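You operate a simulated robot arm through the tools that you are given. There is no shell and no other tool.

Carry out the task below with a simulated two-armed robot. There is one attempt and no reset: what you move stays moved.

TASK
Fill the tall bottle in the holder to 50 ml: 30 ml first, then the rest.
Fine: two strokes, the holder back at LOAD.

Only the result counts: the job must be done as asked and must still hold three seconds after the hand-in. Knocking over, shifting, dropping, spilling or breaking anything else fails it.

THE ROBOT
Two 7-joint arms with two-finger parallel grippers on one trunk that stands fixed in place. Base frame: the origin is at the foot of the trunk, x ahead of it, y to its left, z up. Lengths are in m, angles in rad, forces in N, time in s.
The left shoulder is at [0.06, 0.189, 1.24], the right one opposite. With the tool pointing down near the work surface each hand reaches from about 0.1 to 0.58 m from the base axis, measured 20 degrees to its own side. Payload 3.43 kg a hand.
The TCP of each hand is the grasp point between the finger pads, 0.03 m short of the fingertips. In the tool frame z runs along the fingers and y along their closing line. Largest opening 0.094 m; finger width 0.028, thickness 0.01; the body of the gripper, 0.05 by 0.096 m, starts 0.055 m behind the TCP.
Orientation is that of the tool frame in the base frame, as a unit quaternion [x, y, z, w]. With the fingers straight down and closing along the base's y, the tool's x points along the base's -x, its y along +y and its z along -z.

THE INTERFACE
- The arms move only by the tool send_rows. It takes "left_commands", "right_commands" or both (then of equal length, played together; a hand with none holds still); each is one flat list of numbers, 7 for each row, row after row: the shift along the tool's x, y, z in m, then the turn, a rotation vector about the tool's x, y, z in rad, then the gripper command, from -1 (shut) to 1 (fully open), values between in proportion. In form: [dx, dy, dz, wx, wy, wz, jaw, dx, dy, dz, wx, wy, wz, jaw, ...]. A call has 1 to 20 rows; each row is the pose to reach, as a shift and turn from the pose commanded when the call began, along the tool's axes at that moment. Rows are played at 5 a second. More than 0.05 m and 0.15 rad between two rows, or a gripper value outside its range, and nothing of the call is played. A pose out of reach is approached as far as the arm can. The call stops where the force on the tool passes 40 N (or 10 N more than at its start, if that is more) or the arm is blocked; 0.2 s more then pass. Each finger travels about 0.153 m/s and halts on what it meets, pressing with about 37 N; the grip force reading is that of the motor and also rises with nothing between the fingers. The clock runs only during rows and for 0.2 s after the last one: add rows that repeat a pose to give the fingers time. The reply holds the time, the measured pose of the TCP, the force on the tool along the base axes, the opening and the grip force, in the units named above and with some noise, with the torque about the TCP (base axes, N m) and any sound that the robot's microphone picked up.
- Cameras (640 x 400 px; columns grow to the right, rows downward): "scene" is now at [0.0096, -0.0064, 1.7873]; the picture's right is [-0.16, -0.99, 0.00], its down [-0.82, 0.14, -0.55] and it looks along [0.55, -0.09, -0.83] (base axes); focal length 308 px, centre (320, 200). "left" rides on the left gripper at [0.076, -0.014, -0.103] in its tool frame; the picture's right is [0.18, 0.98, 0.00], its down [-0.75, 0.14, -0.64] and it looks along [-0.63, 0.12, 0.77] (tool axes); focal length 243 px, centre (320, 200). "right" rides on the right gripper at [0.076, 0.014, -0.102] in its tool frame; the picture's right is [-0.18, 0.98, 0.00], its down [-0.75, -0.14, -0.64] and it looks along [-0.63, -0.12, 0.77] (tool axes); focal length 243 px, centre (320, 200). There is no depth. A picture from a camera that has moved, and an enlarged one, comes with that camera's place and axes in the base frame and with its lens. The place of the scene camera against the robot may be out by one fixed shift of up to 0.012 m in any direction.
- snapshot(camera): a new picture of that camera. No time passes.
- slide_trunk(by): slides the trunk up (or, below 0, down) by that many m; the arms and the scene camera ride with it, the base frame stays. It gives what a move gives, with no picture.
- head_to(pan, tilt): turns the head with the scene camera to pan (to the left, within 1.501 rad either way) and tilt (down, from -0.506 to 1.204), counted from straight ahead of the robot. It gives what a move gives.
- zoom(camera, box): a new picture of the part [left, top, right, bottom] of that camera's present view, enlarged. No time passes.
- hand_in(): hands the job in; it is judged then, once.

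Nothing tells you positions but the pictures and the camera data. Unless the task says otherwise, let go and move clear before handing in.

The tools are called after ">>>" by a JSON object that holds its "fn" and its "kwargs". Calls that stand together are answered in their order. send_rows: Moves the arms, as the interface text tells. Its arguments: {"type":"object","properties":{"left_commands":{"type":"array"},"right_commands":{"type":"array"}},"required":[]} The other tools are called the same way: slide_trunk (by) moves the trunk up or down; head_to (pan, tilt) turns the head that bears the scene camera; snapshot (camera) takes a picture; zoom (camera, box) takes an enlarged picture of a part of a camera's view; hand_in () hands the job in.

At the start:

```text
t: 0.0
left_tcp_pos: [0.3461, 0.0488, 1.302]
left_ee_rot: [0.0, 1.0, 0.0, 0.0]
left_wrist_force: [0.1, 0.2, 0.6]
left_ft_torque: [0.0, 0.05, 0.04]
left_gripper_width: 0.0941
left_gripper_force: 0.0
right_tcp_pos: [0.33, -0.2476, 1.3213]
right_ee_rot: [0.0, 1.0, 0.0, 0.0]
right_wrist_force: [-1.0, -0.2, -0.3]
right_ft_torque: [-0.02, 0.0, -0.02]
right_gripper_width: 0.0937
right_gripper_force: 0.1
trunk travel left (down, up): [-0.912, 0.078]
head pan, tilt (commanded): [-0.162, 0.983]
```

scene: 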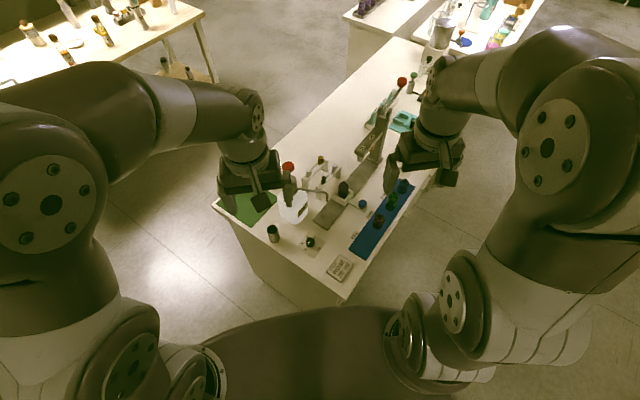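
right: 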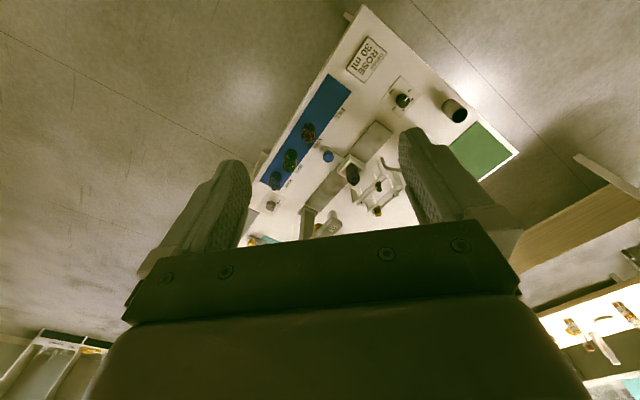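
left: 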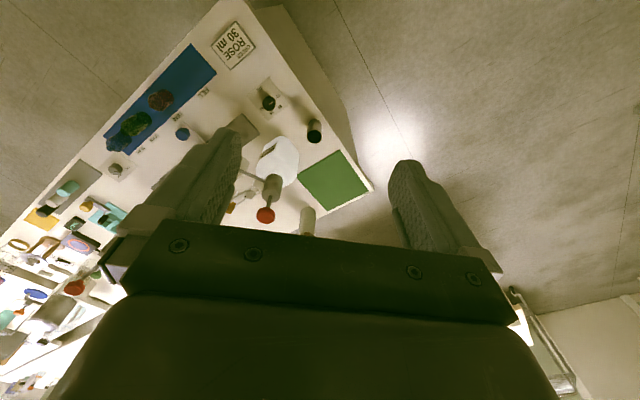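

I see a narrow bench ahead with a blue mat, some bottles, a dispensing device with levers/knobs and a card reading "ROSE 30 ml". I'll take enlarged pictures to learn the layout before moving anything.

>>> {"fn": "zoom", "kwargs": {"camera": "scene", "box": [210, 130, 450, 280]}}

>>> {"fn": "zoom", "kwargs": {"camera": "right", "box": [230, 0, 540, 250]}}

>>> {"fn": "zoom", "kwargs": {"camera": "left", "box": [0, 0, 400, 250]}}

```text
2.67 times, centred on (330, 205) of scene
camera zoom: at [0.0096, -0.0064, 1.7873], right [-0.16, -0.99, 0.0], down [-0.82, 0.14, -0.55], along [0.55, -0.09, -0.83], focal length 822 px, centre (293, 187)
```

zoom: 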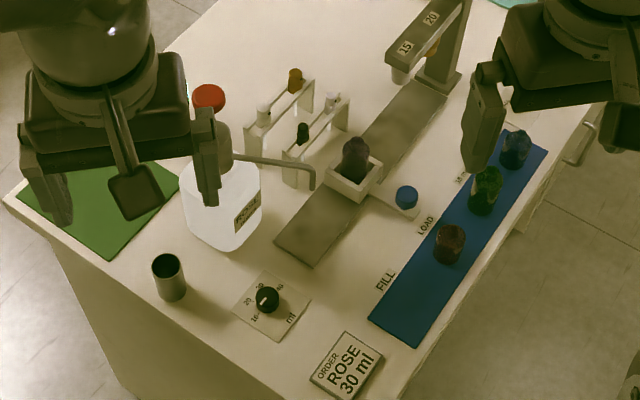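

```text
1.60 times, centred on (385, 125) of right
camera zoom: at [0.2539, -0.2326, 1.4253], right [0.18, 0.98, 0.0], down [0.75, -0.14, 0.64], along [0.63, -0.12, -0.77], focal length 388 px, centre (216, 320)
```

zoom: 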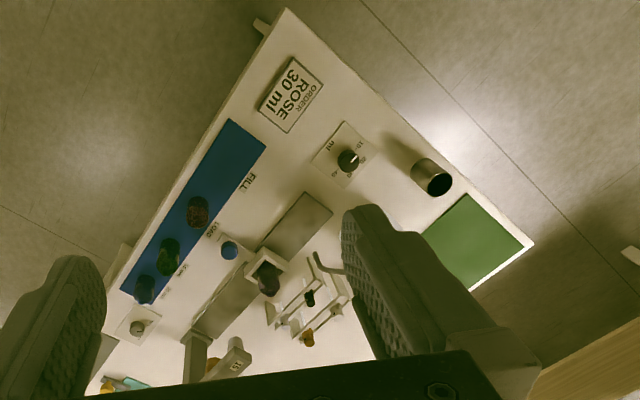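

```text
1.60 times, centred on (200, 125) of left
camera zoom: at [0.2705, 0.0347, 1.4028], right [-0.18, 0.98, 0.0], down [0.75, 0.14, 0.64], along [0.63, 0.12, -0.77], focal length 388 px, centre (512, 320)
```

zoom: 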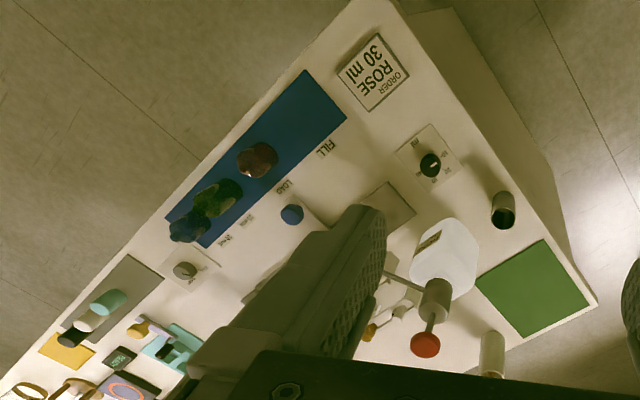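

The station looks like a pump dispenser (white jug with a red button) whose spout reaches over a track with a sliding holder, plus a ml dial and FILL/LOAD marks. I'll move both hands sideways, high above the bench, to clear the view.

>>> {"fn": "send_rows", "kwargs": {"left_commands": [0, 0.05, 0, 0, 0, 0, 1, 0, 0.1, 0, 0, 0, 0, 1, 0, 0.15, 0, 0, 0, 0, 1, 0, 0.2, 0, 0, 0, 0, 1, 0, 0.25, 0, 0, 0, 0, 1], "right_commands": [0, -0.04, 0, 0, 0, 0, 1, 0, -0.08, 0, 0, 0, 0, 1, 0, -0.12, 0, 0, 0, 0, 1, 0, -0.16, 0, 0, 0, 0, 1, 0, -0.2, 0, 0, 0, 0, 1]}}

>>> {"fn": "snapshot", "kwargs": {"camera": "scene"}}

>>> {"fn": "snapshot", "kwargs": {"camera": "left"}}

>>> {"fn": "snapshot", "kwargs": {"camera": "right"}}

```text
t: 1.2
left_tcp_pos: [0.3472, 0.2951, 1.3041]
left_ee_rot: [0.0, 1.0, 0.0, 0.0]
left_wrist_force: [-0.2, 0.7, -0.2]
left_ft_torque: [0.0, -0.02, -0.01]
left_gripper_width: 0.094
left_gripper_force: 0.0
right_tcp_pos: [0.3252, -0.4445, 1.3036]
right_ee_rot: [0.0, 1.0, -0.001, 0.0]
right_wrist_force: [-0.3, 0.6, -0.3]
right_ft_torque: [-0.02, -0.01, 0.01]
right_gripper_width: 0.0939
right_gripper_force: 0.1
right hand out of reach, approached as far as the arm can: row 4, 5
trunk travel left (down, up): [-0.912, 0.078]
head pan, tilt (commanded): [-0.162, 0.983]
```

```text
taken
camera scene: at [0.01, -0.0065, 1.7874], right [-0.16, -0.99, 0.0], down [-0.82, 0.14, -0.55], along [0.55, -0.09, -0.83], focal length 308 px, centre (320, 200)
```

scene: 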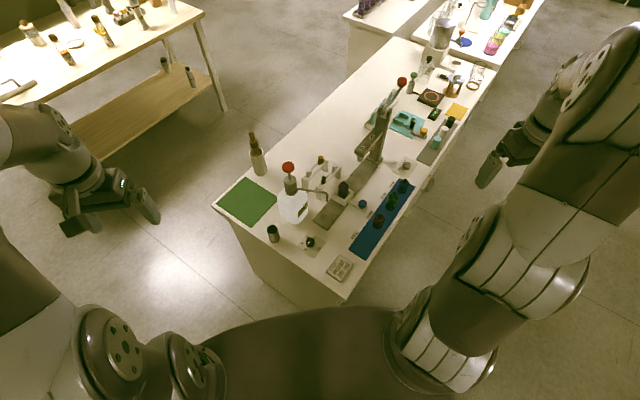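

```text
taken
camera left: at [0.271, 0.2826, 1.405], right [-0.18, 0.98, 0.0], down [0.75, 0.14, 0.64], along [0.63, 0.12, -0.77], focal length 243 px, centre (320, 200)
```

left: 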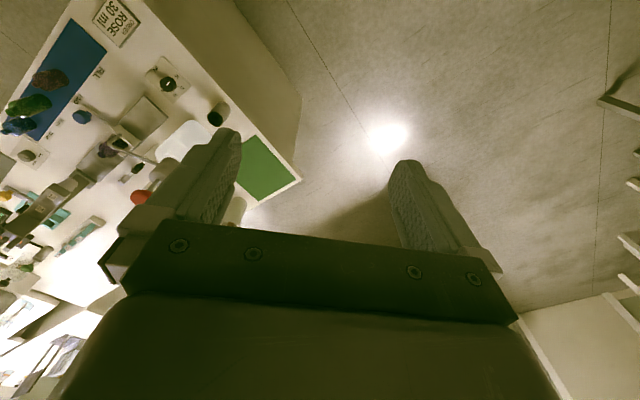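

```text
taken
camera right: at [0.249, -0.4284, 1.4071], right [0.18, 0.98, 0.0], down [0.75, -0.14, 0.64], along [0.63, -0.12, -0.77], focal length 243 px, centre (320, 200)
```

right: 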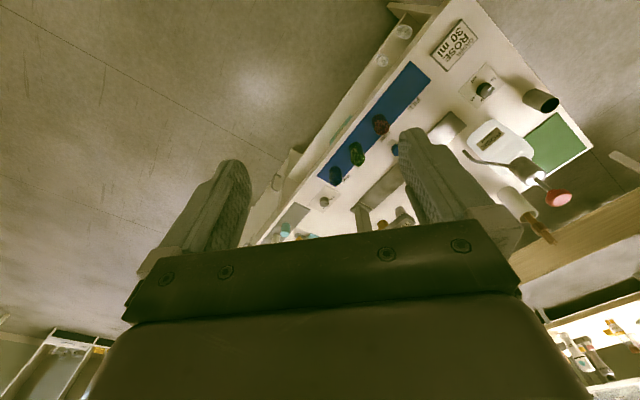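

>>> {"fn": "zoom", "kwargs": {"camera": "scene", "box": [210, 130, 370, 230]}}

>>> {"fn": "zoom", "kwargs": {"camera": "scene", "box": [280, 170, 440, 290]}}

>>> {"fn": "zoom", "kwargs": {"camera": "scene", "box": [330, 60, 490, 190]}}

>>> {"fn": "zoom", "kwargs": {"camera": "scene", "box": [260, 210, 360, 290]}}

```text
4.00 times, centred on (290, 180) of scene
camera zoom: at [0.01, -0.0065, 1.7874], right [-0.16, -0.99, 0.0], down [-0.82, 0.14, -0.55], along [0.55, -0.09, -0.83], focal length 1233 px, centre (440, 280)
```

zoom: 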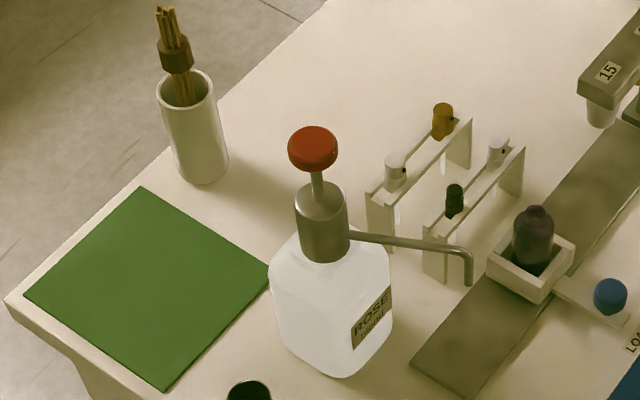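

```text
3.33 times, centred on (360, 230) of scene
camera zoom: at [0.01, -0.0065, 1.7874], right [-0.16, -0.99, 0.0], down [-0.82, 0.14, -0.55], along [0.55, -0.09, -0.83], focal length 1028 px, centre (187, 100)
```

zoom: 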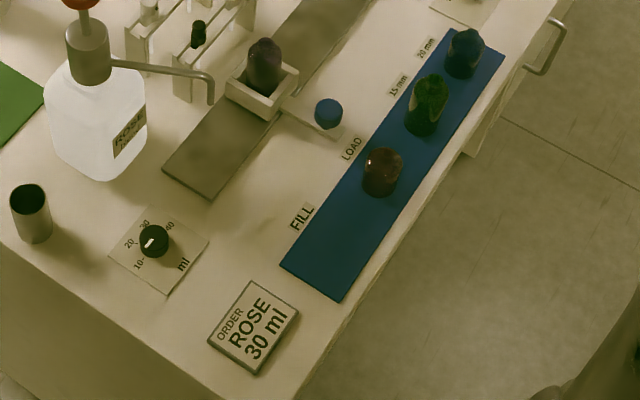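

```text
3.08 times, centred on (410, 125) of scene
camera zoom: at [0.01, -0.0065, 1.7874], right [-0.16, -0.99, 0.0], down [-0.82, 0.14, -0.55], along [0.55, -0.09, -0.83], focal length 949 px, centre (43, 431)
```

zoom: 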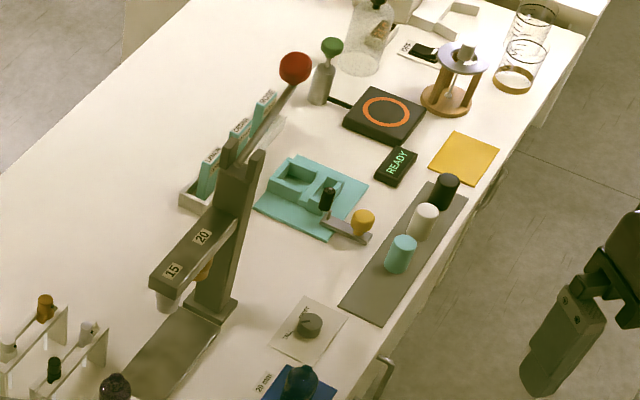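

```text
5.00 times, centred on (310, 250) of scene
camera zoom: at [0.01, -0.0065, 1.7874], right [-0.16, -0.99, 0.0], down [-0.82, 0.14, -0.55], along [0.55, -0.09, -0.83], focal length 1542 px, centre (370, -50)
```

zoom: 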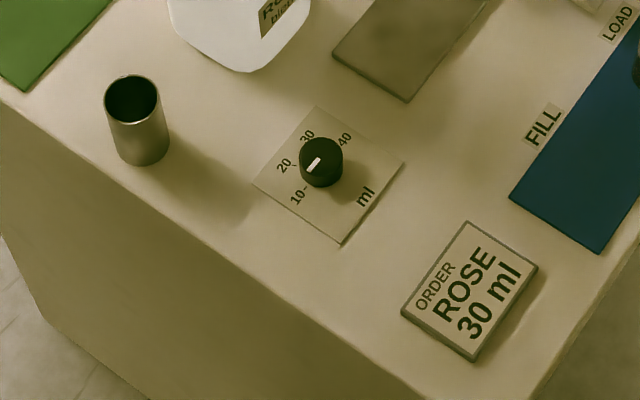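

The dial triangulates to about (0.50, -0.05, 0.77), the red pump button to about (0.636, -0.015, 1.03) and the blue holder knob, now at LOAD, to about (0.607, -0.273, 0.80). FILL lies about 0.11 m along the track towards me. I want closer views of the dial and the bottle before touching anything.

>>> {"fn": "zoom", "kwargs": {"camera": "scene", "box": [290, 222, 334, 262]}}

>>> {"fn": "zoom", "kwargs": {"camera": "scene", "box": [316, 170, 380, 220]}}

>>> {"fn": "zoom", "kwargs": {"camera": "scene", "box": [350, 175, 420, 260]}}

```text
10.00 times, centred on (312, 242) of scene
camera zoom: at [0.01, -0.0065, 1.7874], right [-0.16, -0.99, 0.0], down [-0.82, 0.14, -0.55], along [0.55, -0.09, -0.83], focal length 3083 px, centre (400, -220)
```

zoom: 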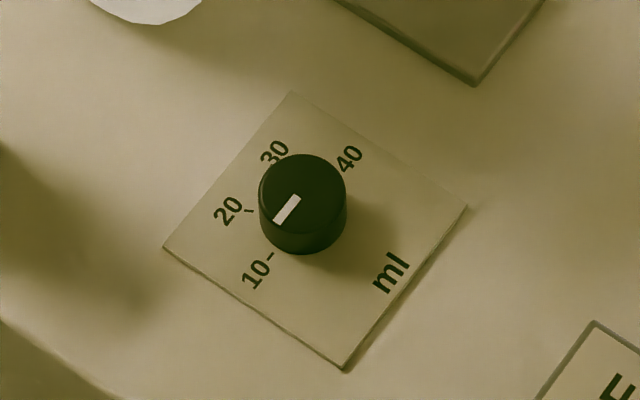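

```text
8.00 times, centred on (348, 195) of scene
camera zoom: at [0.01, -0.0065, 1.7874], right [-0.16, -0.99, 0.0], down [-0.82, 0.14, -0.55], along [0.55, -0.09, -0.83], focal length 2467 px, centre (96, 240)
```

zoom: 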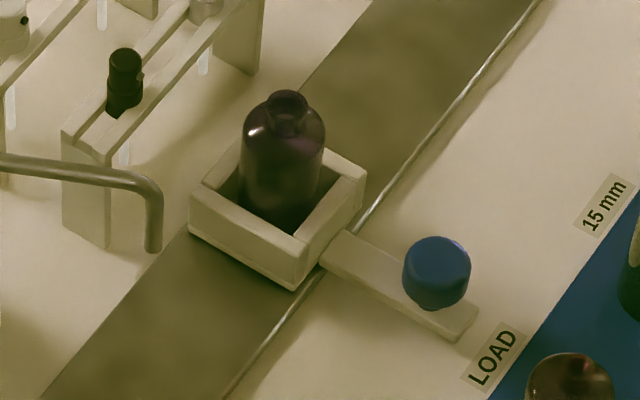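

```text
4.71 times, centred on (385, 218) of scene
camera zoom: at [0.01, -0.0065, 1.7874], right [-0.16, -0.99, 0.0], down [-0.82, 0.14, -0.55], along [0.55, -0.09, -0.83], focal length 1451 px, centre (14, 118)
```

zoom: 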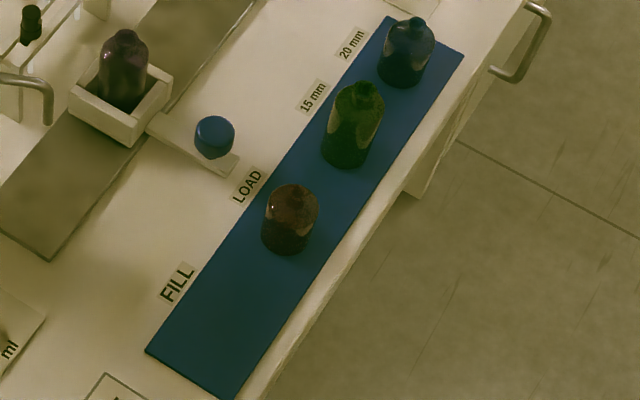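

The zoom shows the dial mark pointing at 10, with 10/20/30/40 spaced 60° apart clockwise. The bottle in the holder is open, and the knob is at LOAD. I'll lower the trunk a little for better reach at the bench; both hands are clear of everything.

>>> {"fn": "slide_trunk", "kwargs": {"by": -0.12}}

```text
t: 2.7
left_tcp_pos: [0.3472, 0.2944, 1.1831]
left_ee_rot: [0.0, 1.0, -0.001, -0.001]
left_wrist_force: [-0.3, -0.5, -0.8]
left_ft_torque: [-0.01, 0.02, 0.02]
left_gripper_width: 0.0942
left_gripper_force: 0.1
right_tcp_pos: [0.3249, -0.4436, 1.184]
right_ee_rot: [-0.001, 1.0, 0.0, 0.001]
right_wrist_force: [-0.5, 0.2, 0.1]
right_ft_torque: [-0.05, 0.0, 0.01]
right_gripper_width: 0.0941
right_gripper_force: 0.0
trunk travel left (down, up): [-0.792, 0.198]
head pan, tilt (commanded): [-0.162, 0.983]
```

Now I'll bring the right hand over the dial area, sideways first and then down to a viewing height, so its camera can measure the dial closely.

>>> {"fn": "send_rows", "kwargs": {"right_commands": [-0.006, 0.041, 0, 0, 0, 0, 1, -0.012, 0.082, 0, 0, 0, 0, 1, -0.018, 0.123, 0, 0, 0, 0, 1, -0.024, 0.164, 0, 0, 0, 0, 1, -0.03, 0.205, 0, 0, 0, 0, 1, -0.036, 0.246, 0, 0, 0, 0, 1, -0.042, 0.287, 0, 0, 0, 0, 1, -0.048, 0.328, 0, 0, 0, 0, 1, -0.054, 0.369, 0, 0, 0, 0, 1, -0.06, 0.4, 0, 0, 0, 0, 1, -0.06, 0.4, 0.04, 0, 0, 0, 1, -0.06, 0.4, 0.08, 0, 0, 0, 1, -0.06, 0.4, 0.12, 0, 0, 0, 1, -0.06, 0.4, 0.16, 0, 0, 0, 1, -0.06, 0.4, 0.2, 0, 0, 0, 1, -0.06, 0.4, 0.24, 0, 0, 0, 1]}}

>>> {"fn": "snapshot", "kwargs": {"camera": "right"}}

>>> {"fn": "snapshot", "kwargs": {"camera": "scene"}}

```text
t: 6.1
left_tcp_pos: [0.3473, 0.2958, 1.1816]
left_ee_rot: [0.001, 1.0, 0.0, -0.001]
left_wrist_force: [0.7, -0.2, -0.2]
left_ft_torque: [-0.01, -0.02, 0.0]
left_gripper_width: 0.0942
left_gripper_force: 0.1
right_tcp_pos: [0.3875, -0.0433, 0.9407]
right_ee_rot: [0.0, 1.0, 0.0, 0.0]
right_wrist_force: [-0.4, 0.6, 0.2]
right_ft_torque: [0.02, -0.05, 0.01]
right_gripper_width: 0.0938
right_gripper_force: 0.0
trunk travel left (down, up): [-0.792, 0.198]
head pan, tilt (commanded): [-0.162, 0.983]
```

```text
taken
camera right: at [0.3112, -0.028, 1.0449], right [0.18, 0.98, 0.0], down [0.75, -0.14, 0.64], along [0.63, -0.12, -0.77], focal length 243 px, centre (320, 200)
```

right: 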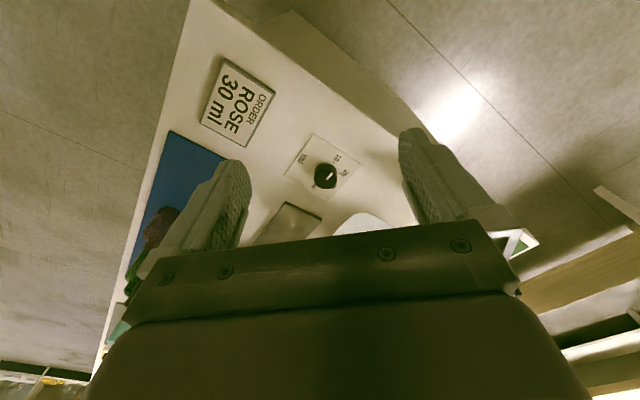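

```text
taken
camera scene: at [0.0109, -0.0061, 1.6674], right [-0.16, -0.99, 0.0], down [-0.82, 0.14, -0.55], along [0.55, -0.09, -0.83], focal length 308 px, centre (320, 200)
```

scene: 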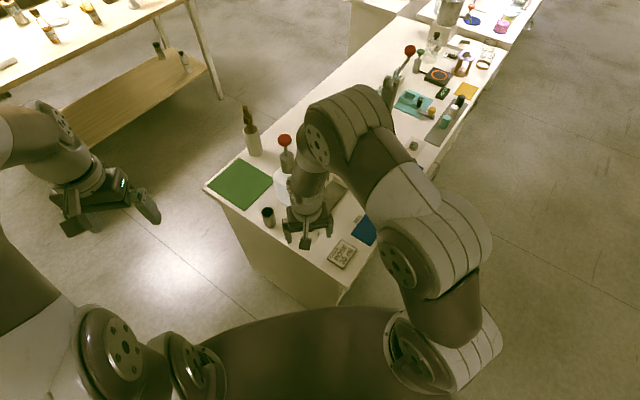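

The right hand is above the bench with the dial in view between the fingers. I'll enlarge it.

>>> {"fn": "zoom", "kwargs": {"camera": "right", "box": [280, 125, 372, 205]}}

>>> {"fn": "zoom", "kwargs": {"camera": "right", "box": [240, 100, 440, 225]}}

```text
5.00 times, centred on (326, 165) of right
camera zoom: at [0.3112, -0.028, 1.0449], right [0.18, 0.98, 0.0], down [0.75, -0.14, 0.64], along [0.63, -0.12, -0.77], focal length 1213 px, centre (290, 375)
```

zoom: 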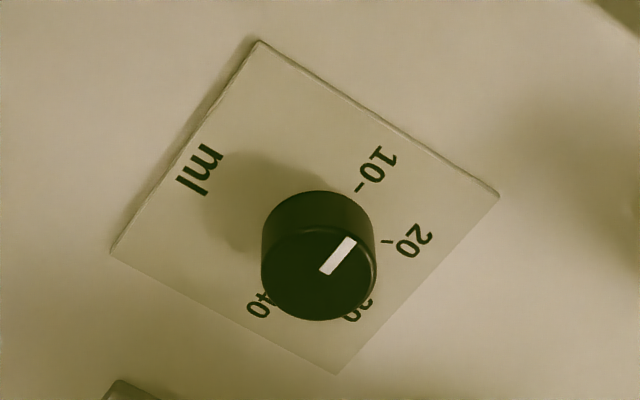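

```text
3.20 times, centred on (340, 162) of right
camera zoom: at [0.3112, -0.028, 1.0449], right [0.18, 0.98, 0.0], down [0.75, -0.14, 0.64], along [0.63, -0.12, -0.77], focal length 776 px, centre (256, 320)
```

zoom: 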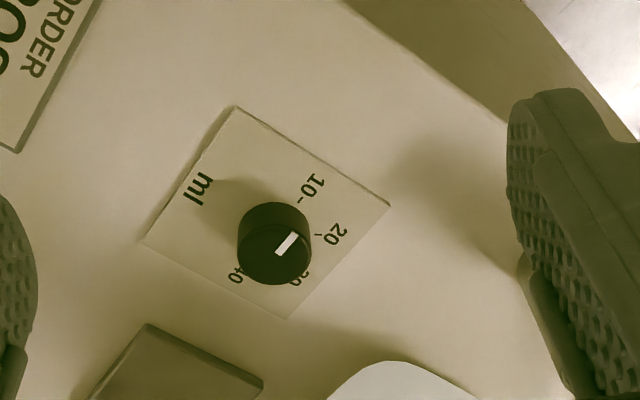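

The knob centre measures about (0.499, -0.054), its top is near z 0.77, and it is 31 mm across. To get from 10 to 30 it must turn 120° clockwise, so I'll pre-turn the right hand by -60° while moving above it.

>>> {"fn": "send_rows", "kwargs": {"right_commands": [-0.0139, -0.0013, 0, 0, 0, -0.131, 1, -0.0279, -0.0027, 0, 0, 0, -0.262, 1, -0.0418, -0.004, 0, 0, 0, -0.393, 0.6, -0.0558, -0.0053, 0, 0, 0, -0.524, 0.6, -0.0697, -0.0067, 0, 0, 0, -0.655, 0.6, -0.0836, -0.008, 0, 0, 0, -0.786, 0.6, -0.0976, -0.0094, 0, 0, 0, -0.917, 0.6, -0.1115, -0.0107, 0, 0, 0, -1.047, 0.6, -0.1115, -0.0107, 0.04, 0, 0, -1.047, 0.6, -0.1115, -0.0107, 0.06, 0, 0, -1.047, 0.6]}}

>>> {"fn": "snapshot", "kwargs": {"camera": "right"}}

>>> {"fn": "snapshot", "kwargs": {"camera": "scene"}}

```text
t: 8.3
left_tcp_pos: [0.3476, 0.2945, 1.1838]
left_ee_rot: [0.0, 1.0, 0.0, 0.0]
left_wrist_force: [0.0, 0.1, 0.2]
left_ft_torque: [-0.01, -0.01, 0.0]
left_gripper_width: 0.094
left_gripper_force: 0.0
right_tcp_pos: [0.4965, -0.0555, 0.8815]
right_ee_rot: [-0.5, 0.866, 0.0, 0.001]
right_wrist_force: [-0.5, 0.2, -0.7]
right_ft_torque: [0.02, -0.03, 0.01]
right_gripper_width: 0.0753
right_gripper_force: 0.1
trunk travel left (down, up): [-0.792, 0.198]
head pan, tilt (commanded): [-0.162, 0.983]
```

```text
taken
camera right: at [0.4455, -0.1128, 0.986], right [-0.76, 0.65, 0.0], down [0.5, 0.58, 0.64], along [0.42, 0.49, -0.77], focal length 243 px, centre (320, 200)
```

right: 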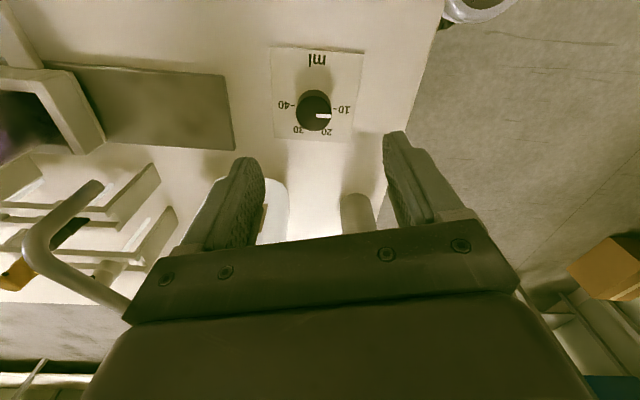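

```text
taken
camera scene: at [0.0098, -0.0064, 1.6674], right [-0.16, -0.99, 0.0], down [-0.82, 0.14, -0.55], along [0.55, -0.09, -0.83], focal length 308 px, centre (320, 200)
```

scene: 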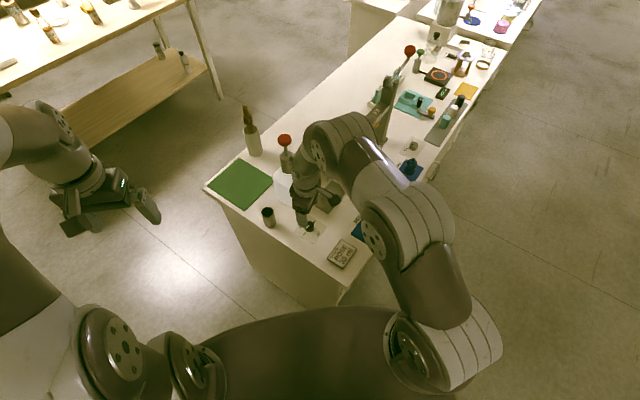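

The pre-turn was reached, the spout is about 6 cm clear of the gripper, and the dial is well in view. I'll enlarge it to fix the knob's exact position and height.

>>> {"fn": "zoom", "kwargs": {"camera": "right", "box": [264, 60, 364, 150]}}

```text
4.44 times, centred on (314, 105) of right
camera zoom: at [0.4455, -0.1128, 0.986], right [-0.76, 0.65, 0.0], down [0.5, 0.58, 0.64], along [0.42, 0.49, -0.77], focal length 1078 px, centre (347, 622)
```

zoom: 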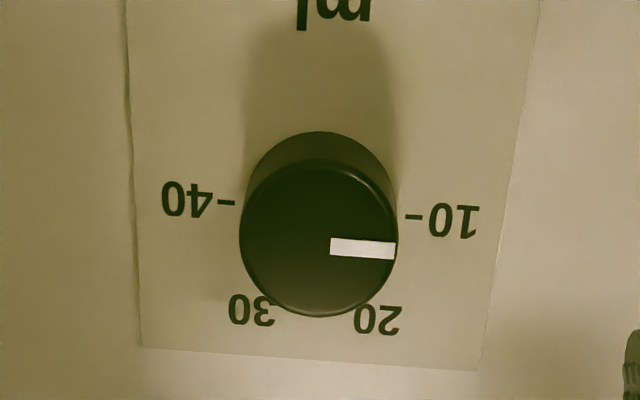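

The two views agree: knob top at (0.502, -0.055, 0.7675), plate at z 0.750, mark exactly on 10. I'll lower over the knob with the fingertips about 4 mm above the plate, without closing yet.

>>> {"fn": "send_rows", "kwargs": {"right_commands": [-0.0021, -0.0057, 0.03, 0, 0, 0, 0.6, -0.0021, -0.0057, 0.06, 0, 0, 0, 0.6, -0.0021, -0.0057, 0.085, 0, 0, 0, 0.6, -0.0021, -0.0057, 0.0965, 0, 0, 0, 0.6, -0.0021, -0.0057, 0.0965, 0, 0, 0, 0.6]}}

>>> {"fn": "snapshot", "kwargs": {"camera": "right"}}

>>> {"fn": "zoom", "kwargs": {"camera": "scene", "box": [250, 180, 370, 270]}}

```text
t: 9.5
left_tcp_pos: [0.3466, 0.2956, 1.1825]
left_ee_rot: [0.001, 1.0, 0.0, 0.0]
left_wrist_force: [0.4, 0.0, 1.3]
left_ft_torque: [0.02, 0.0, -0.01]
left_gripper_width: 0.094
left_gripper_force: 0.1
right_tcp_pos: [0.5007, -0.0563, 0.7875]
right_ee_rot: [-0.5, 0.866, -0.001, 0.001]
right_wrist_force: [0.5, -0.4, 0.5]
right_ft_torque: [0.01, 0.03, 0.01]
right_gripper_width: 0.0751
right_gripper_force: 0.0
trunk travel left (down, up): [-0.792, 0.198]
head pan, tilt (commanded): [-0.162, 0.983]
```

```text
taken
camera right: at [0.4506, -0.1145, 0.8907], right [-0.76, 0.65, 0.0], down [0.5, 0.58, 0.64], along [0.42, 0.49, -0.77], focal length 243 px, centre (320, 200)
```

right: 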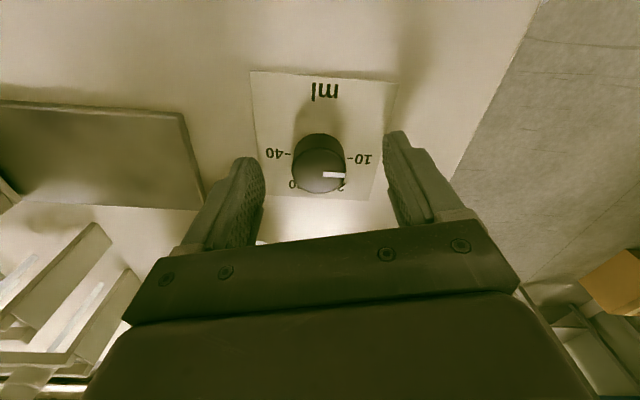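

```text
4.44 times, centred on (310, 225) of scene
camera zoom: at [0.0093, -0.0062, 1.6673], right [-0.16, -0.99, 0.0], down [-0.82, 0.14, -0.55], along [0.55, -0.09, -0.83], focal length 1370 px, centre (364, 89)
```

zoom: 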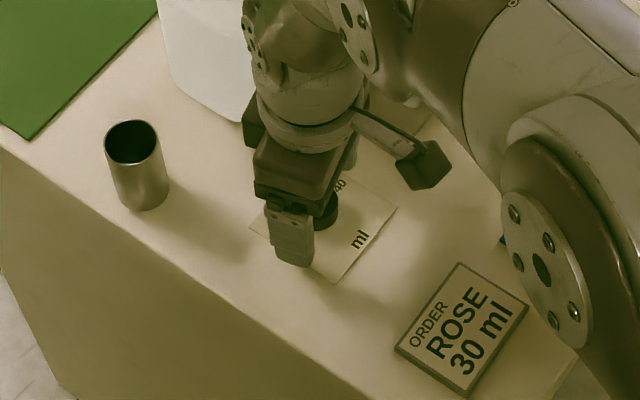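

The knob sits centred between the fingers, as predicted. I'll close on it.

>>> {"fn": "send_rows", "kwargs": {"right_commands": [0, 0, 0, 0, 0, 0, -0.2, 0, 0, 0, 0, 0, 0, -0.5, 0, 0, 0, 0, 0, 0, -1, 0, 0, 0, 0, 0, 0, -1]}}

```text
t: 10.5
left_tcp_pos: [0.3482, 0.2947, 1.1834]
left_ee_rot: [0.001, 1.0, 0.0, 0.0]
left_wrist_force: [0.6, -0.2, -0.5]
left_ft_torque: [0.01, 0.01, 0.0]
left_gripper_width: 0.094
left_gripper_force: 0.0
right_tcp_pos: [0.5022, -0.0577, 0.7875]
right_ee_rot: [-0.5, 0.866, -0.001, 0.0]
right_wrist_force: [2.0, -1.5, -1.8]
right_ft_torque: [0.23, -0.21, -0.17]
right_gripper_width: 0.0314
right_gripper_force: 44.8
trunk travel left (down, up): [-0.792, 0.198]
head pan, tilt (commanded): [-0.162, 0.983]
```

The knob is gripped (opening 31.4 mm, light side force). Now I'll turn it 120° clockwise, which is +2.094 rad about the tool's z.

>>> {"fn": "send_rows", "kwargs": {"right_commands": [0, 0, 0, 0, 0, 0.14, -1, 0, 0, 0, 0, 0, 0.28, -1, 0, 0, 0, 0, 0, 0.42, -1, 0, 0, 0, 0, 0, 0.56, -1, 0, 0, 0, 0, 0, 0.7, -1, 0, 0, 0, 0, 0, 0.84, -1, 0, 0, 0, 0, 0, 0.98, -1, 0, 0, 0, 0, 0, 1.12, -1, 0, 0, 0, 0, 0, 1.26, -1, 0, 0, 0, 0, 0, 1.4, -1, 0, 0, 0, 0, 0, 1.54, -1, 0, 0, 0, 0, 0, 1.68, -1, 0, 0, 0, 0, 0, 1.82, -1, 0, 0, 0, 0, 0, 1.96, -1, 0, 0, 0, 0, 0, 2.094, -1, 0, 0, 0, 0, 0, 2.094, -1]}}

>>> {"fn": "snapshot", "kwargs": {"camera": "right"}}

>>> {"fn": "snapshot", "kwargs": {"camera": "scene"}}

```text
t: 13.9
left_tcp_pos: [0.3453, 0.2939, 1.1842]
left_ee_rot: [0.0, 1.0, 0.001, 0.001]
left_wrist_force: [0.3, -1.0, 0.3]
left_ft_torque: [-0.01, -0.03, 0.03]
left_gripper_width: 0.0942
left_gripper_force: 0.1
right_tcp_pos: [0.5021, -0.0558, 0.7864]
right_ee_rot: [0.501, 0.865, 0.001, 0.001]
right_wrist_force: [-7.3, -15.6, 5.2]
right_ft_torque: [-0.51, 0.4, 0.0]
right_gripper_width: 0.0311
right_gripper_force: 45.1
trunk travel left (down, up): [-0.792, 0.198]
head pan, tilt (commanded): [-0.162, 0.983]
```

```text
taken
camera right: at [0.476, 0.0174, 0.8907], right [0.94, 0.33, 0.0], down [0.25, -0.72, 0.64], along [0.21, -0.61, -0.77], focal length 243 px, centre (320, 200)
```

right: 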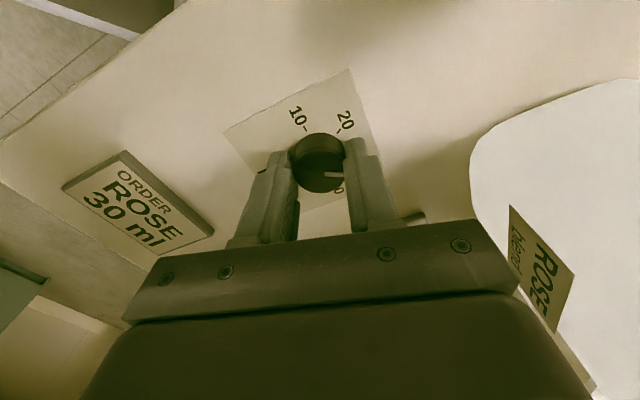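

```text
taken
camera scene: at [0.0076, -0.009, 1.6674], right [-0.16, -0.99, 0.0], down [-0.82, 0.14, -0.56], along [0.55, -0.09, -0.83], focal length 308 px, centre (320, 200)
```

scene: 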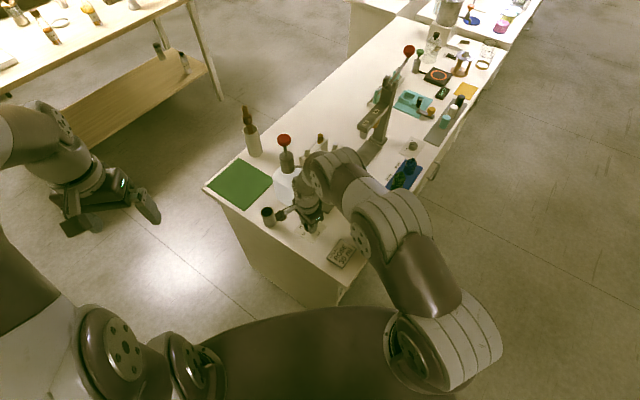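

The knob has turned with the grip. I'll enlarge to see where the mark points before letting go.

>>> {"fn": "zoom", "kwargs": {"camera": "right", "box": [220, 60, 420, 230]}}

>>> {"fn": "zoom", "kwargs": {"camera": "right", "box": [280, 100, 370, 210]}}

```text
2.35 times, centred on (320, 145) of right
camera zoom: at [0.476, 0.0174, 0.8907], right [0.94, 0.33, 0.0], down [0.25, -0.72, 0.64], along [0.21, -0.61, -0.77], focal length 571 px, centre (320, 329)
```

zoom: 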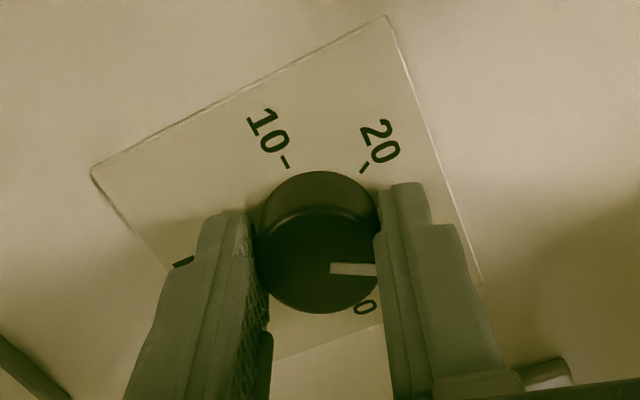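

```text
3.64 times, centred on (325, 155) of right
camera zoom: at [0.476, 0.0174, 0.8907], right [0.94, 0.33, 0.0], down [0.25, -0.72, 0.64], along [0.21, -0.61, -0.77], focal length 882 px, centre (302, 364)
```

zoom: 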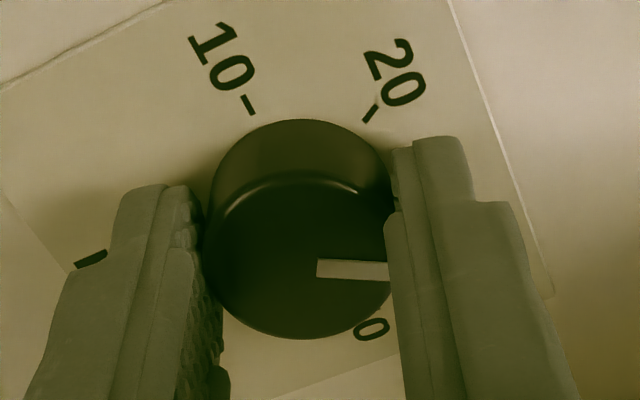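

The mark has turned 120° with the fingers and points along 30. I'll release, rise straight up and check the dial freely.

>>> {"fn": "send_rows", "kwargs": {"right_commands": [0, 0, 0, 0, 0, 0, 0, 0, 0, 0, 0, 0, 0, 0.6, 0, 0, 0, 0, 0, 0, 0.6, 0, 0, -0.03, 0, 0, 0, 0.6, 0, 0, -0.07, 0, 0, 0, 0.6, 0, 0, -0.1, 0, 0, 0, 0.6]}}

>>> {"fn": "zoom", "kwargs": {"camera": "right", "box": [240, 40, 400, 180]}}

>>> {"fn": "snapshot", "kwargs": {"camera": "right"}}

```text
t: 15.3
left_tcp_pos: [0.3458, 0.2952, 1.1833]
left_ee_rot: [0.0, 1.0, 0.0, 0.0]
left_wrist_force: [0.4, 0.4, 0.3]
left_ft_torque: [-0.02, 0.0, 0.0]
left_gripper_width: 0.0941
left_gripper_force: 0.1
right_tcp_pos: [0.5031, -0.0576, 0.8847]
right_ee_rot: [0.5, 0.866, -0.001, 0.001]
right_wrist_force: [0.2, 0.3, 0.6]
right_ft_torque: [-0.02, 0.04, 0.01]
right_gripper_width: 0.0749
right_gripper_force: 0.1
trunk travel left (down, up): [-0.792, 0.198]
head pan, tilt (commanded): [-0.162, 0.983]
```

```text
2.86 times, centred on (320, 110) of right
camera zoom: at [0.4772, 0.0168, 0.9876], right [0.94, 0.33, 0.0], down [0.25, -0.72, 0.64], along [0.21, -0.61, -0.77], focal length 693 px, centre (320, 457)
```

zoom: 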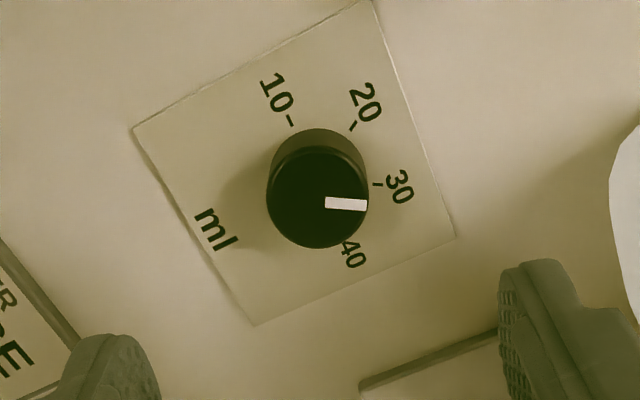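

```text
taken
camera right: at [0.4772, 0.0168, 0.9876], right [0.94, 0.33, 0.0], down [0.25, -0.72, 0.64], along [0.21, -0.61, -0.77], focal length 243 px, centre (320, 200)
```

right: 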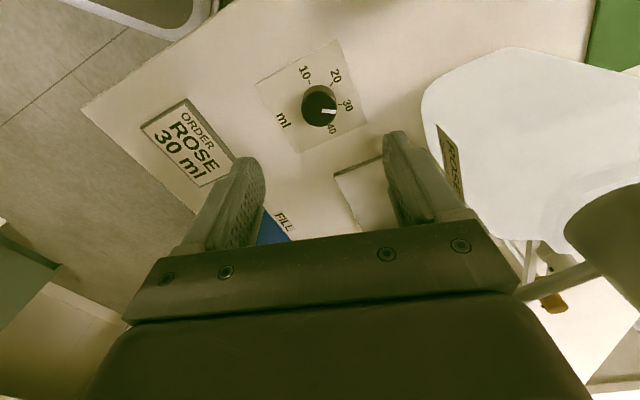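

The dial now reads 30. Next is the holder: I'll raise the right hand above the spout's height, turn it back square, and move to look closely at the blue knob and holder.

>>> {"fn": "send_rows", "kwargs": {"right_commands": [0, 0, -0.0206, 0, 0, -0.131, 1, 0, 0, -0.0412, 0, 0, -0.262, 1, 0, 0, -0.0618, 0, 0, -0.393, 1, 0, 0, -0.0824, 0, 0, -0.524, 1, 0, 0, -0.103, 0, 0, -0.655, 1, 0, 0, -0.1236, 0, 0, -0.786, 1, 0, 0, -0.1442, 0, 0, -0.917, 1, 0, 0, -0.165, 0, 0, -1.047, 1, -0.0295, -0.0177, -0.165, 0, 0, -1.047, 1, -0.059, -0.0354, -0.165, 0, 0, -1.047, 1, -0.0885, -0.0531, -0.165, 0, 0, -1.047, 1, -0.118, -0.0708, -0.165, 0, 0, -1.047, 1, -0.1475, -0.0886, -0.165, 0, 0, -1.047, 1]}}

>>> {"fn": "snapshot", "kwargs": {"camera": "right"}}

>>> {"fn": "snapshot", "kwargs": {"camera": "scene"}}

```text
t: 18.1
left_tcp_pos: [0.3482, 0.2942, 1.1835]
left_ee_rot: [0.0, 1.0, 0.001, 0.0]
left_wrist_force: [0.2, 0.4, 0.5]
left_ft_torque: [0.03, 0.01, 0.0]
left_gripper_width: 0.0939
left_gripper_force: 0.1
right_tcp_pos: [0.4996, -0.228, 1.0494]
right_ee_rot: [0.0, 1.0, 0.0, 0.001]
right_wrist_force: [0.0, 0.2, 0.5]
right_ft_torque: [0.02, 0.02, -0.02]
right_gripper_width: 0.094
right_gripper_force: 0.0
trunk travel left (down, up): [-0.792, 0.198]
head pan, tilt (commanded): [-0.162, 0.983]
```

```text
taken
camera right: at [0.4229, -0.2127, 1.1526], right [0.18, 0.98, 0.0], down [0.75, -0.14, 0.64], along [0.63, -0.12, -0.77], focal length 243 px, centre (320, 200)
```

right: 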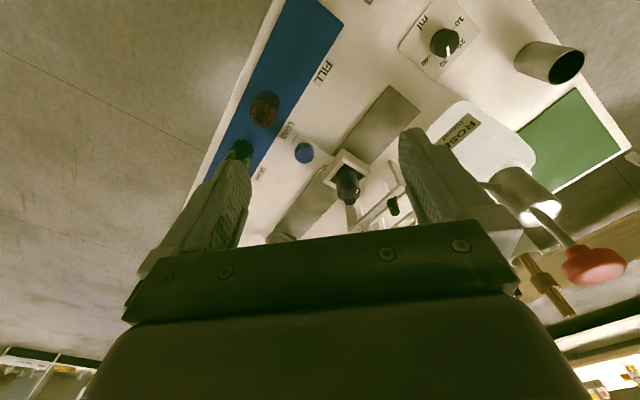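

```text
taken
camera scene: at [0.0095, -0.0078, 1.6673], right [-0.16, -0.99, 0.0], down [-0.82, 0.14, -0.55], along [0.55, -0.09, -0.83], focal length 308 px, centre (320, 200)
```

scene: 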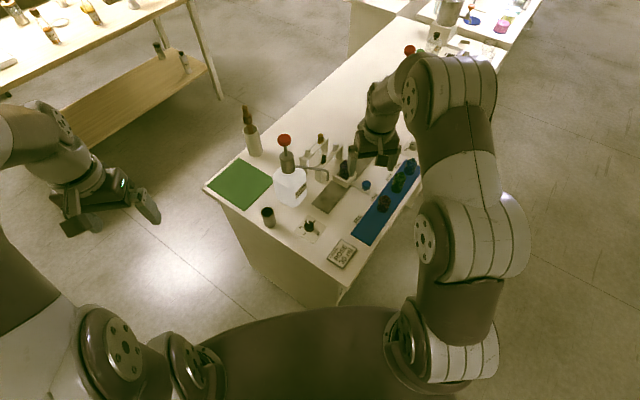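

I can see the blue knob, the holder with the bottle, and the pump from here. I'll enlarge these views for measurement.

>>> {"fn": "zoom", "kwargs": {"camera": "right", "box": [220, 80, 380, 220]}}

>>> {"fn": "zoom", "kwargs": {"camera": "right", "box": [480, 150, 640, 300]}}

>>> {"fn": "zoom", "kwargs": {"camera": "scene", "box": [270, 130, 430, 250]}}

```text
2.86 times, centred on (300, 150) of right
camera zoom: at [0.4229, -0.2127, 1.1526], right [0.18, 0.98, 0.0], down [0.75, -0.14, 0.64], along [0.63, -0.12, -0.77], focal length 693 px, centre (377, 343)
```

zoom: 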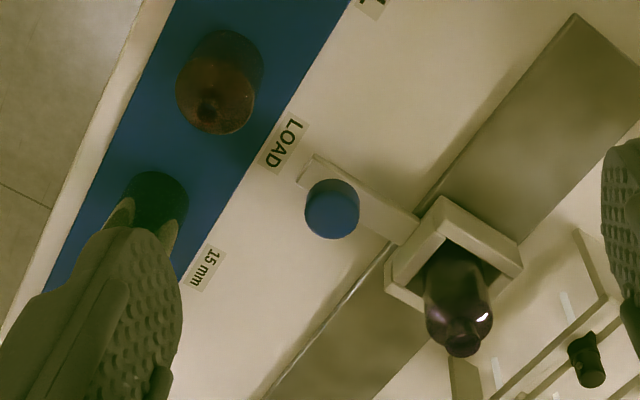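

```text
2.67 times, centred on (560, 225) of right
camera zoom: at [0.4229, -0.2127, 1.1526], right [0.18, 0.98, 0.0], down [0.75, -0.14, 0.64], along [0.63, -0.12, -0.77], focal length 647 px, centre (-320, 133)
```

zoom: 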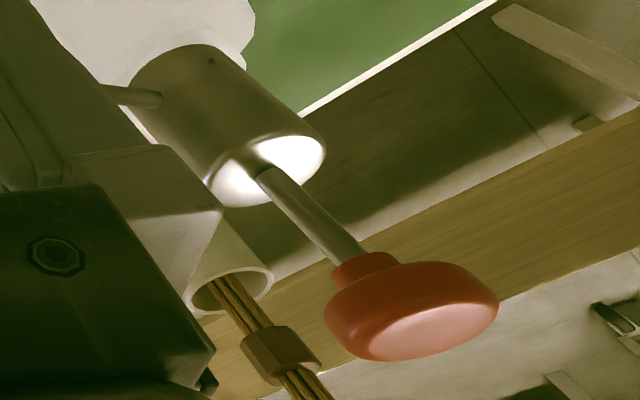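

```text
3.33 times, centred on (350, 190) of scene
camera zoom: at [0.0095, -0.0078, 1.6673], right [-0.16, -0.99, 0.0], down [-0.82, 0.14, -0.55], along [0.55, -0.09, -0.83], focal length 1028 px, centre (220, 233)
```

zoom: 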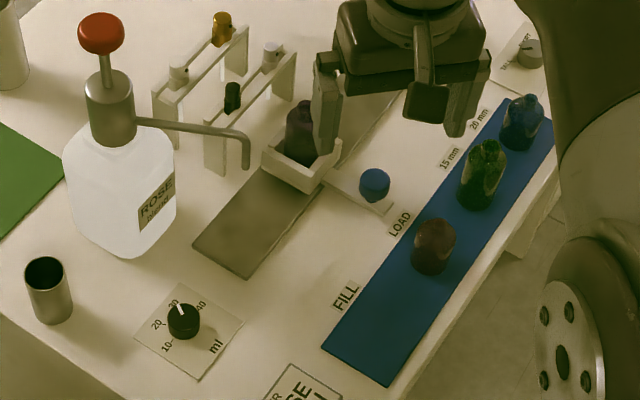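

The blue knob is at about (0.609, -0.273), top near z 0.80. It sits on a 2 cm wide bar, with the holder box centred near (0.667, -0.209) and the short brown bottle at (0.538, -0.321). I'll approach with the hand turned 30° and tilted 20° forward, so the fingers straddle knob and bar, and stop above it to check.

>>> {"fn": "send_rows", "kwargs": {"right_commands": [-0.0218, -0.009, 0, -0.0183, -0.0684, -0.1037, 0.6, -0.0436, -0.018, 0, -0.0367, -0.1368, -0.2074, 0.6, -0.0654, -0.027, 0, -0.055, -0.2052, -0.3111, 0.6, -0.0872, -0.036, 0, -0.0734, -0.2736, -0.4148, 0.6, -0.109, -0.045, 0, -0.0917, -0.342, -0.5185, 0.6, -0.109, -0.045, 0.045, -0.0917, -0.342, -0.5185, 0.6, -0.109, -0.045, 0.09, -0.0917, -0.342, -0.5185, 0.6, -0.109, -0.045, 0.135, -0.0917, -0.342, -0.5185, 0.6]}}

>>> {"fn": "snapshot", "kwargs": {"camera": "right"}}

>>> {"fn": "snapshot", "kwargs": {"camera": "scene"}}

```text
t: 19.9
left_tcp_pos: [0.3469, 0.2947, 1.1829]
left_ee_rot: [0.0, 1.0, 0.0, -0.001]
left_wrist_force: [0.5, 0.5, 0.0]
left_ft_torque: [-0.01, 0.03, 0.03]
left_gripper_width: 0.0937
left_gripper_force: 0.0
right_tcp_pos: [0.6098, -0.2727, 0.9132]
right_ee_rot: [-0.254, 0.951, 0.044, 0.169]
right_wrist_force: [-0.2, -1.2, -0.4]
right_ft_torque: [0.0, -0.01, -0.01]
right_gripper_width: 0.0752
right_gripper_force: 0.0
trunk travel left (down, up): [-0.792, 0.198]
head pan, tilt (commanded): [-0.162, 0.983]
```

```text
taken
camera right: at [0.5095, -0.3132, 0.9854], right [-0.34, 0.94, 0.06], down [0.49, 0.12, 0.86], along [0.8, 0.33, -0.5], focal length 243 px, centre (320, 200)
```

right: 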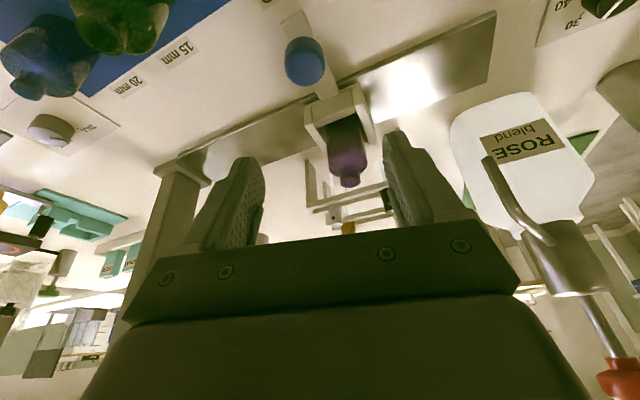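

```text
taken
camera scene: at [0.0109, -0.007, 1.6674], right [-0.16, -0.99, 0.0], down [-0.82, 0.14, -0.55], along [0.55, -0.09, -0.83], focal length 308 px, centre (320, 200)
```

scene: 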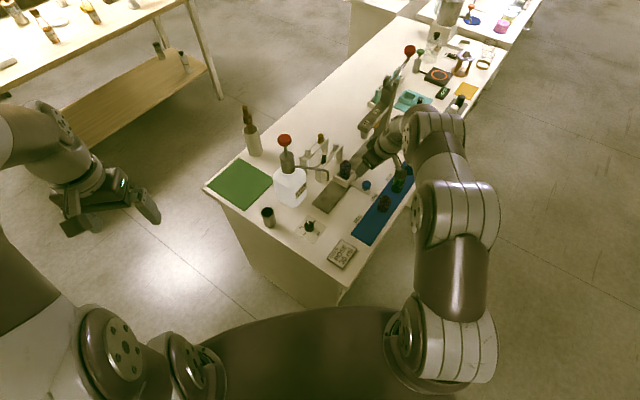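

The hand is above the knob in the intended pose and everything is clear. I'll enlarge the knob to refine its position.

>>> {"fn": "zoom", "kwargs": {"camera": "right", "box": [250, 10, 400, 200]}}

>>> {"fn": "zoom", "kwargs": {"camera": "scene", "box": [310, 130, 430, 220]}}

```text
2.11 times, centred on (325, 105) of right
camera zoom: at [0.5095, -0.3132, 0.9854], right [-0.34, 0.94, 0.06], down [0.49, 0.12, 0.86], along [0.8, 0.33, -0.5], focal length 511 px, centre (310, 400)
```

zoom: 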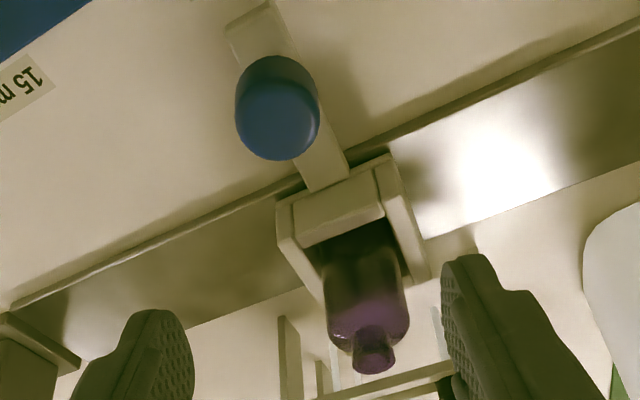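

```text
4.44 times, centred on (370, 175) of scene
camera zoom: at [0.0109, -0.007, 1.6674], right [-0.16, -0.99, 0.0], down [-0.82, 0.14, -0.55], along [0.55, -0.09, -0.83], focal length 1370 px, centre (98, 311)
```

zoom: 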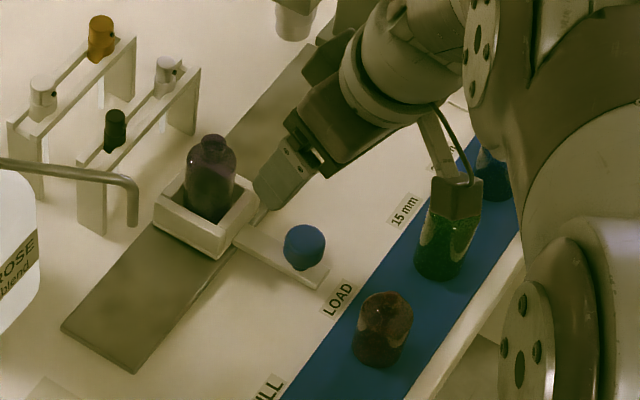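

The two views give the knob top at (0.615, -0.275, 0.794) with the bar top at about z 0.780. I'll descend straight down so the fingertips reach z 0.775 on either side of the knob.

>>> {"fn": "send_rows", "kwargs": {"right_commands": [0.0132, -0.0017, 0.0347, 0, 0, 0, 0.6, 0.0265, -0.0033, 0.0695, 0, 0, 0, 0.6, 0.0397, -0.005, 0.1042, 0, 0, 0, 0.6, 0.0397, -0.005, 0.1042, 0, 0, 0, 0.6]}}

>>> {"fn": "snapshot", "kwargs": {"camera": "right"}}

>>> {"fn": "zoom", "kwargs": {"camera": "scene", "box": [310, 130, 430, 220]}}

```text
t: 20.9
left_tcp_pos: [0.347, 0.2955, 1.1823]
left_ee_rot: [0.001, 1.0, 0.0, 0.0]
left_wrist_force: [-0.1, 0.0, 0.6]
left_ft_torque: [0.01, -0.01, 0.03]
left_gripper_width: 0.0943
left_gripper_force: 0.0
right_tcp_pos: [0.6104, -0.2776, 0.8045]
right_ee_rot: [-0.255, 0.951, 0.044, 0.169]
right_wrist_force: [-0.5, -0.5, -0.2]
right_ft_torque: [-0.03, 0.02, 0.0]
right_gripper_width: 0.0751
right_gripper_force: 0.0
trunk travel left (down, up): [-0.792, 0.198]
head pan, tilt (commanded): [-0.162, 0.983]
```

```text
taken
camera right: at [0.5113, -0.3181, 0.8758], right [-0.34, 0.94, 0.06], down [0.49, 0.12, 0.86], along [0.8, 0.33, -0.5], focal length 243 px, centre (320, 200)
```

right: 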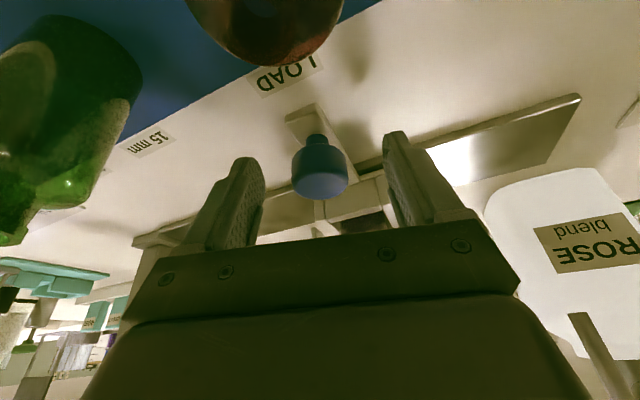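

```text
4.44 times, centred on (370, 175) of scene
camera zoom: at [0.0095, -0.0062, 1.6673], right [-0.16, -0.99, 0.0], down [-0.82, 0.14, -0.55], along [0.55, -0.09, -0.83], focal length 1370 px, centre (98, 311)
```

zoom: 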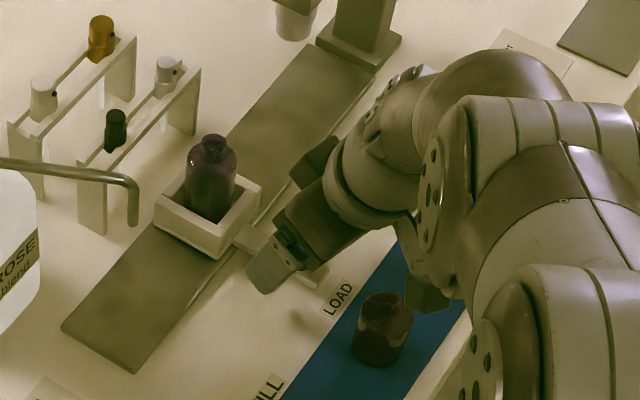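

The knob sits centred between the fingers, and the hand camera stays well above the brown bottle. I'll close on the knob.

>>> {"fn": "send_rows", "kwargs": {"right_commands": [0, 0, 0, 0, 0, 0, 0, 0, 0, 0, 0, 0, 0, -0.4, 0, 0, 0, 0, 0, 0, -1, 0, 0, 0, 0, 0, 0, -1]}}

>>> {"fn": "snapshot", "kwargs": {"camera": "right"}}

```text
t: 21.9
left_tcp_pos: [0.3475, 0.2958, 1.1827]
left_ee_rot: [-0.001, 1.0, 0.0, 0.0]
left_wrist_force: [-1.5, -0.7, -0.5]
left_ft_torque: [0.0, 0.01, -0.01]
left_gripper_width: 0.0938
left_gripper_force: 0.1
right_tcp_pos: [0.61, -0.2769, 0.8046]
right_ee_rot: [-0.256, 0.951, 0.044, 0.168]
right_wrist_force: [-0.9, -1.1, -1.6]
right_ft_torque: [-0.03, -0.02, 0.04]
right_gripper_width: 0.0312
right_gripper_force: 44.9
trunk travel left (down, up): [-0.792, 0.198]
head pan, tilt (commanded): [-0.162, 0.983]
```

```text
taken
camera right: at [0.5114, -0.3182, 0.8759], right [-0.34, 0.94, 0.06], down [0.49, 0.12, 0.86], along [0.8, 0.33, -0.5], focal length 243 px, centre (320, 200)
```

right: 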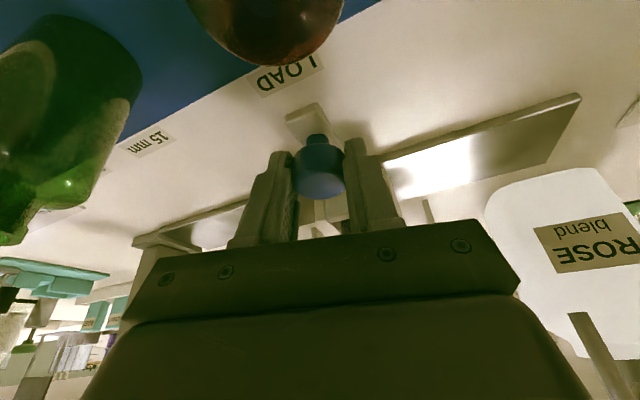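

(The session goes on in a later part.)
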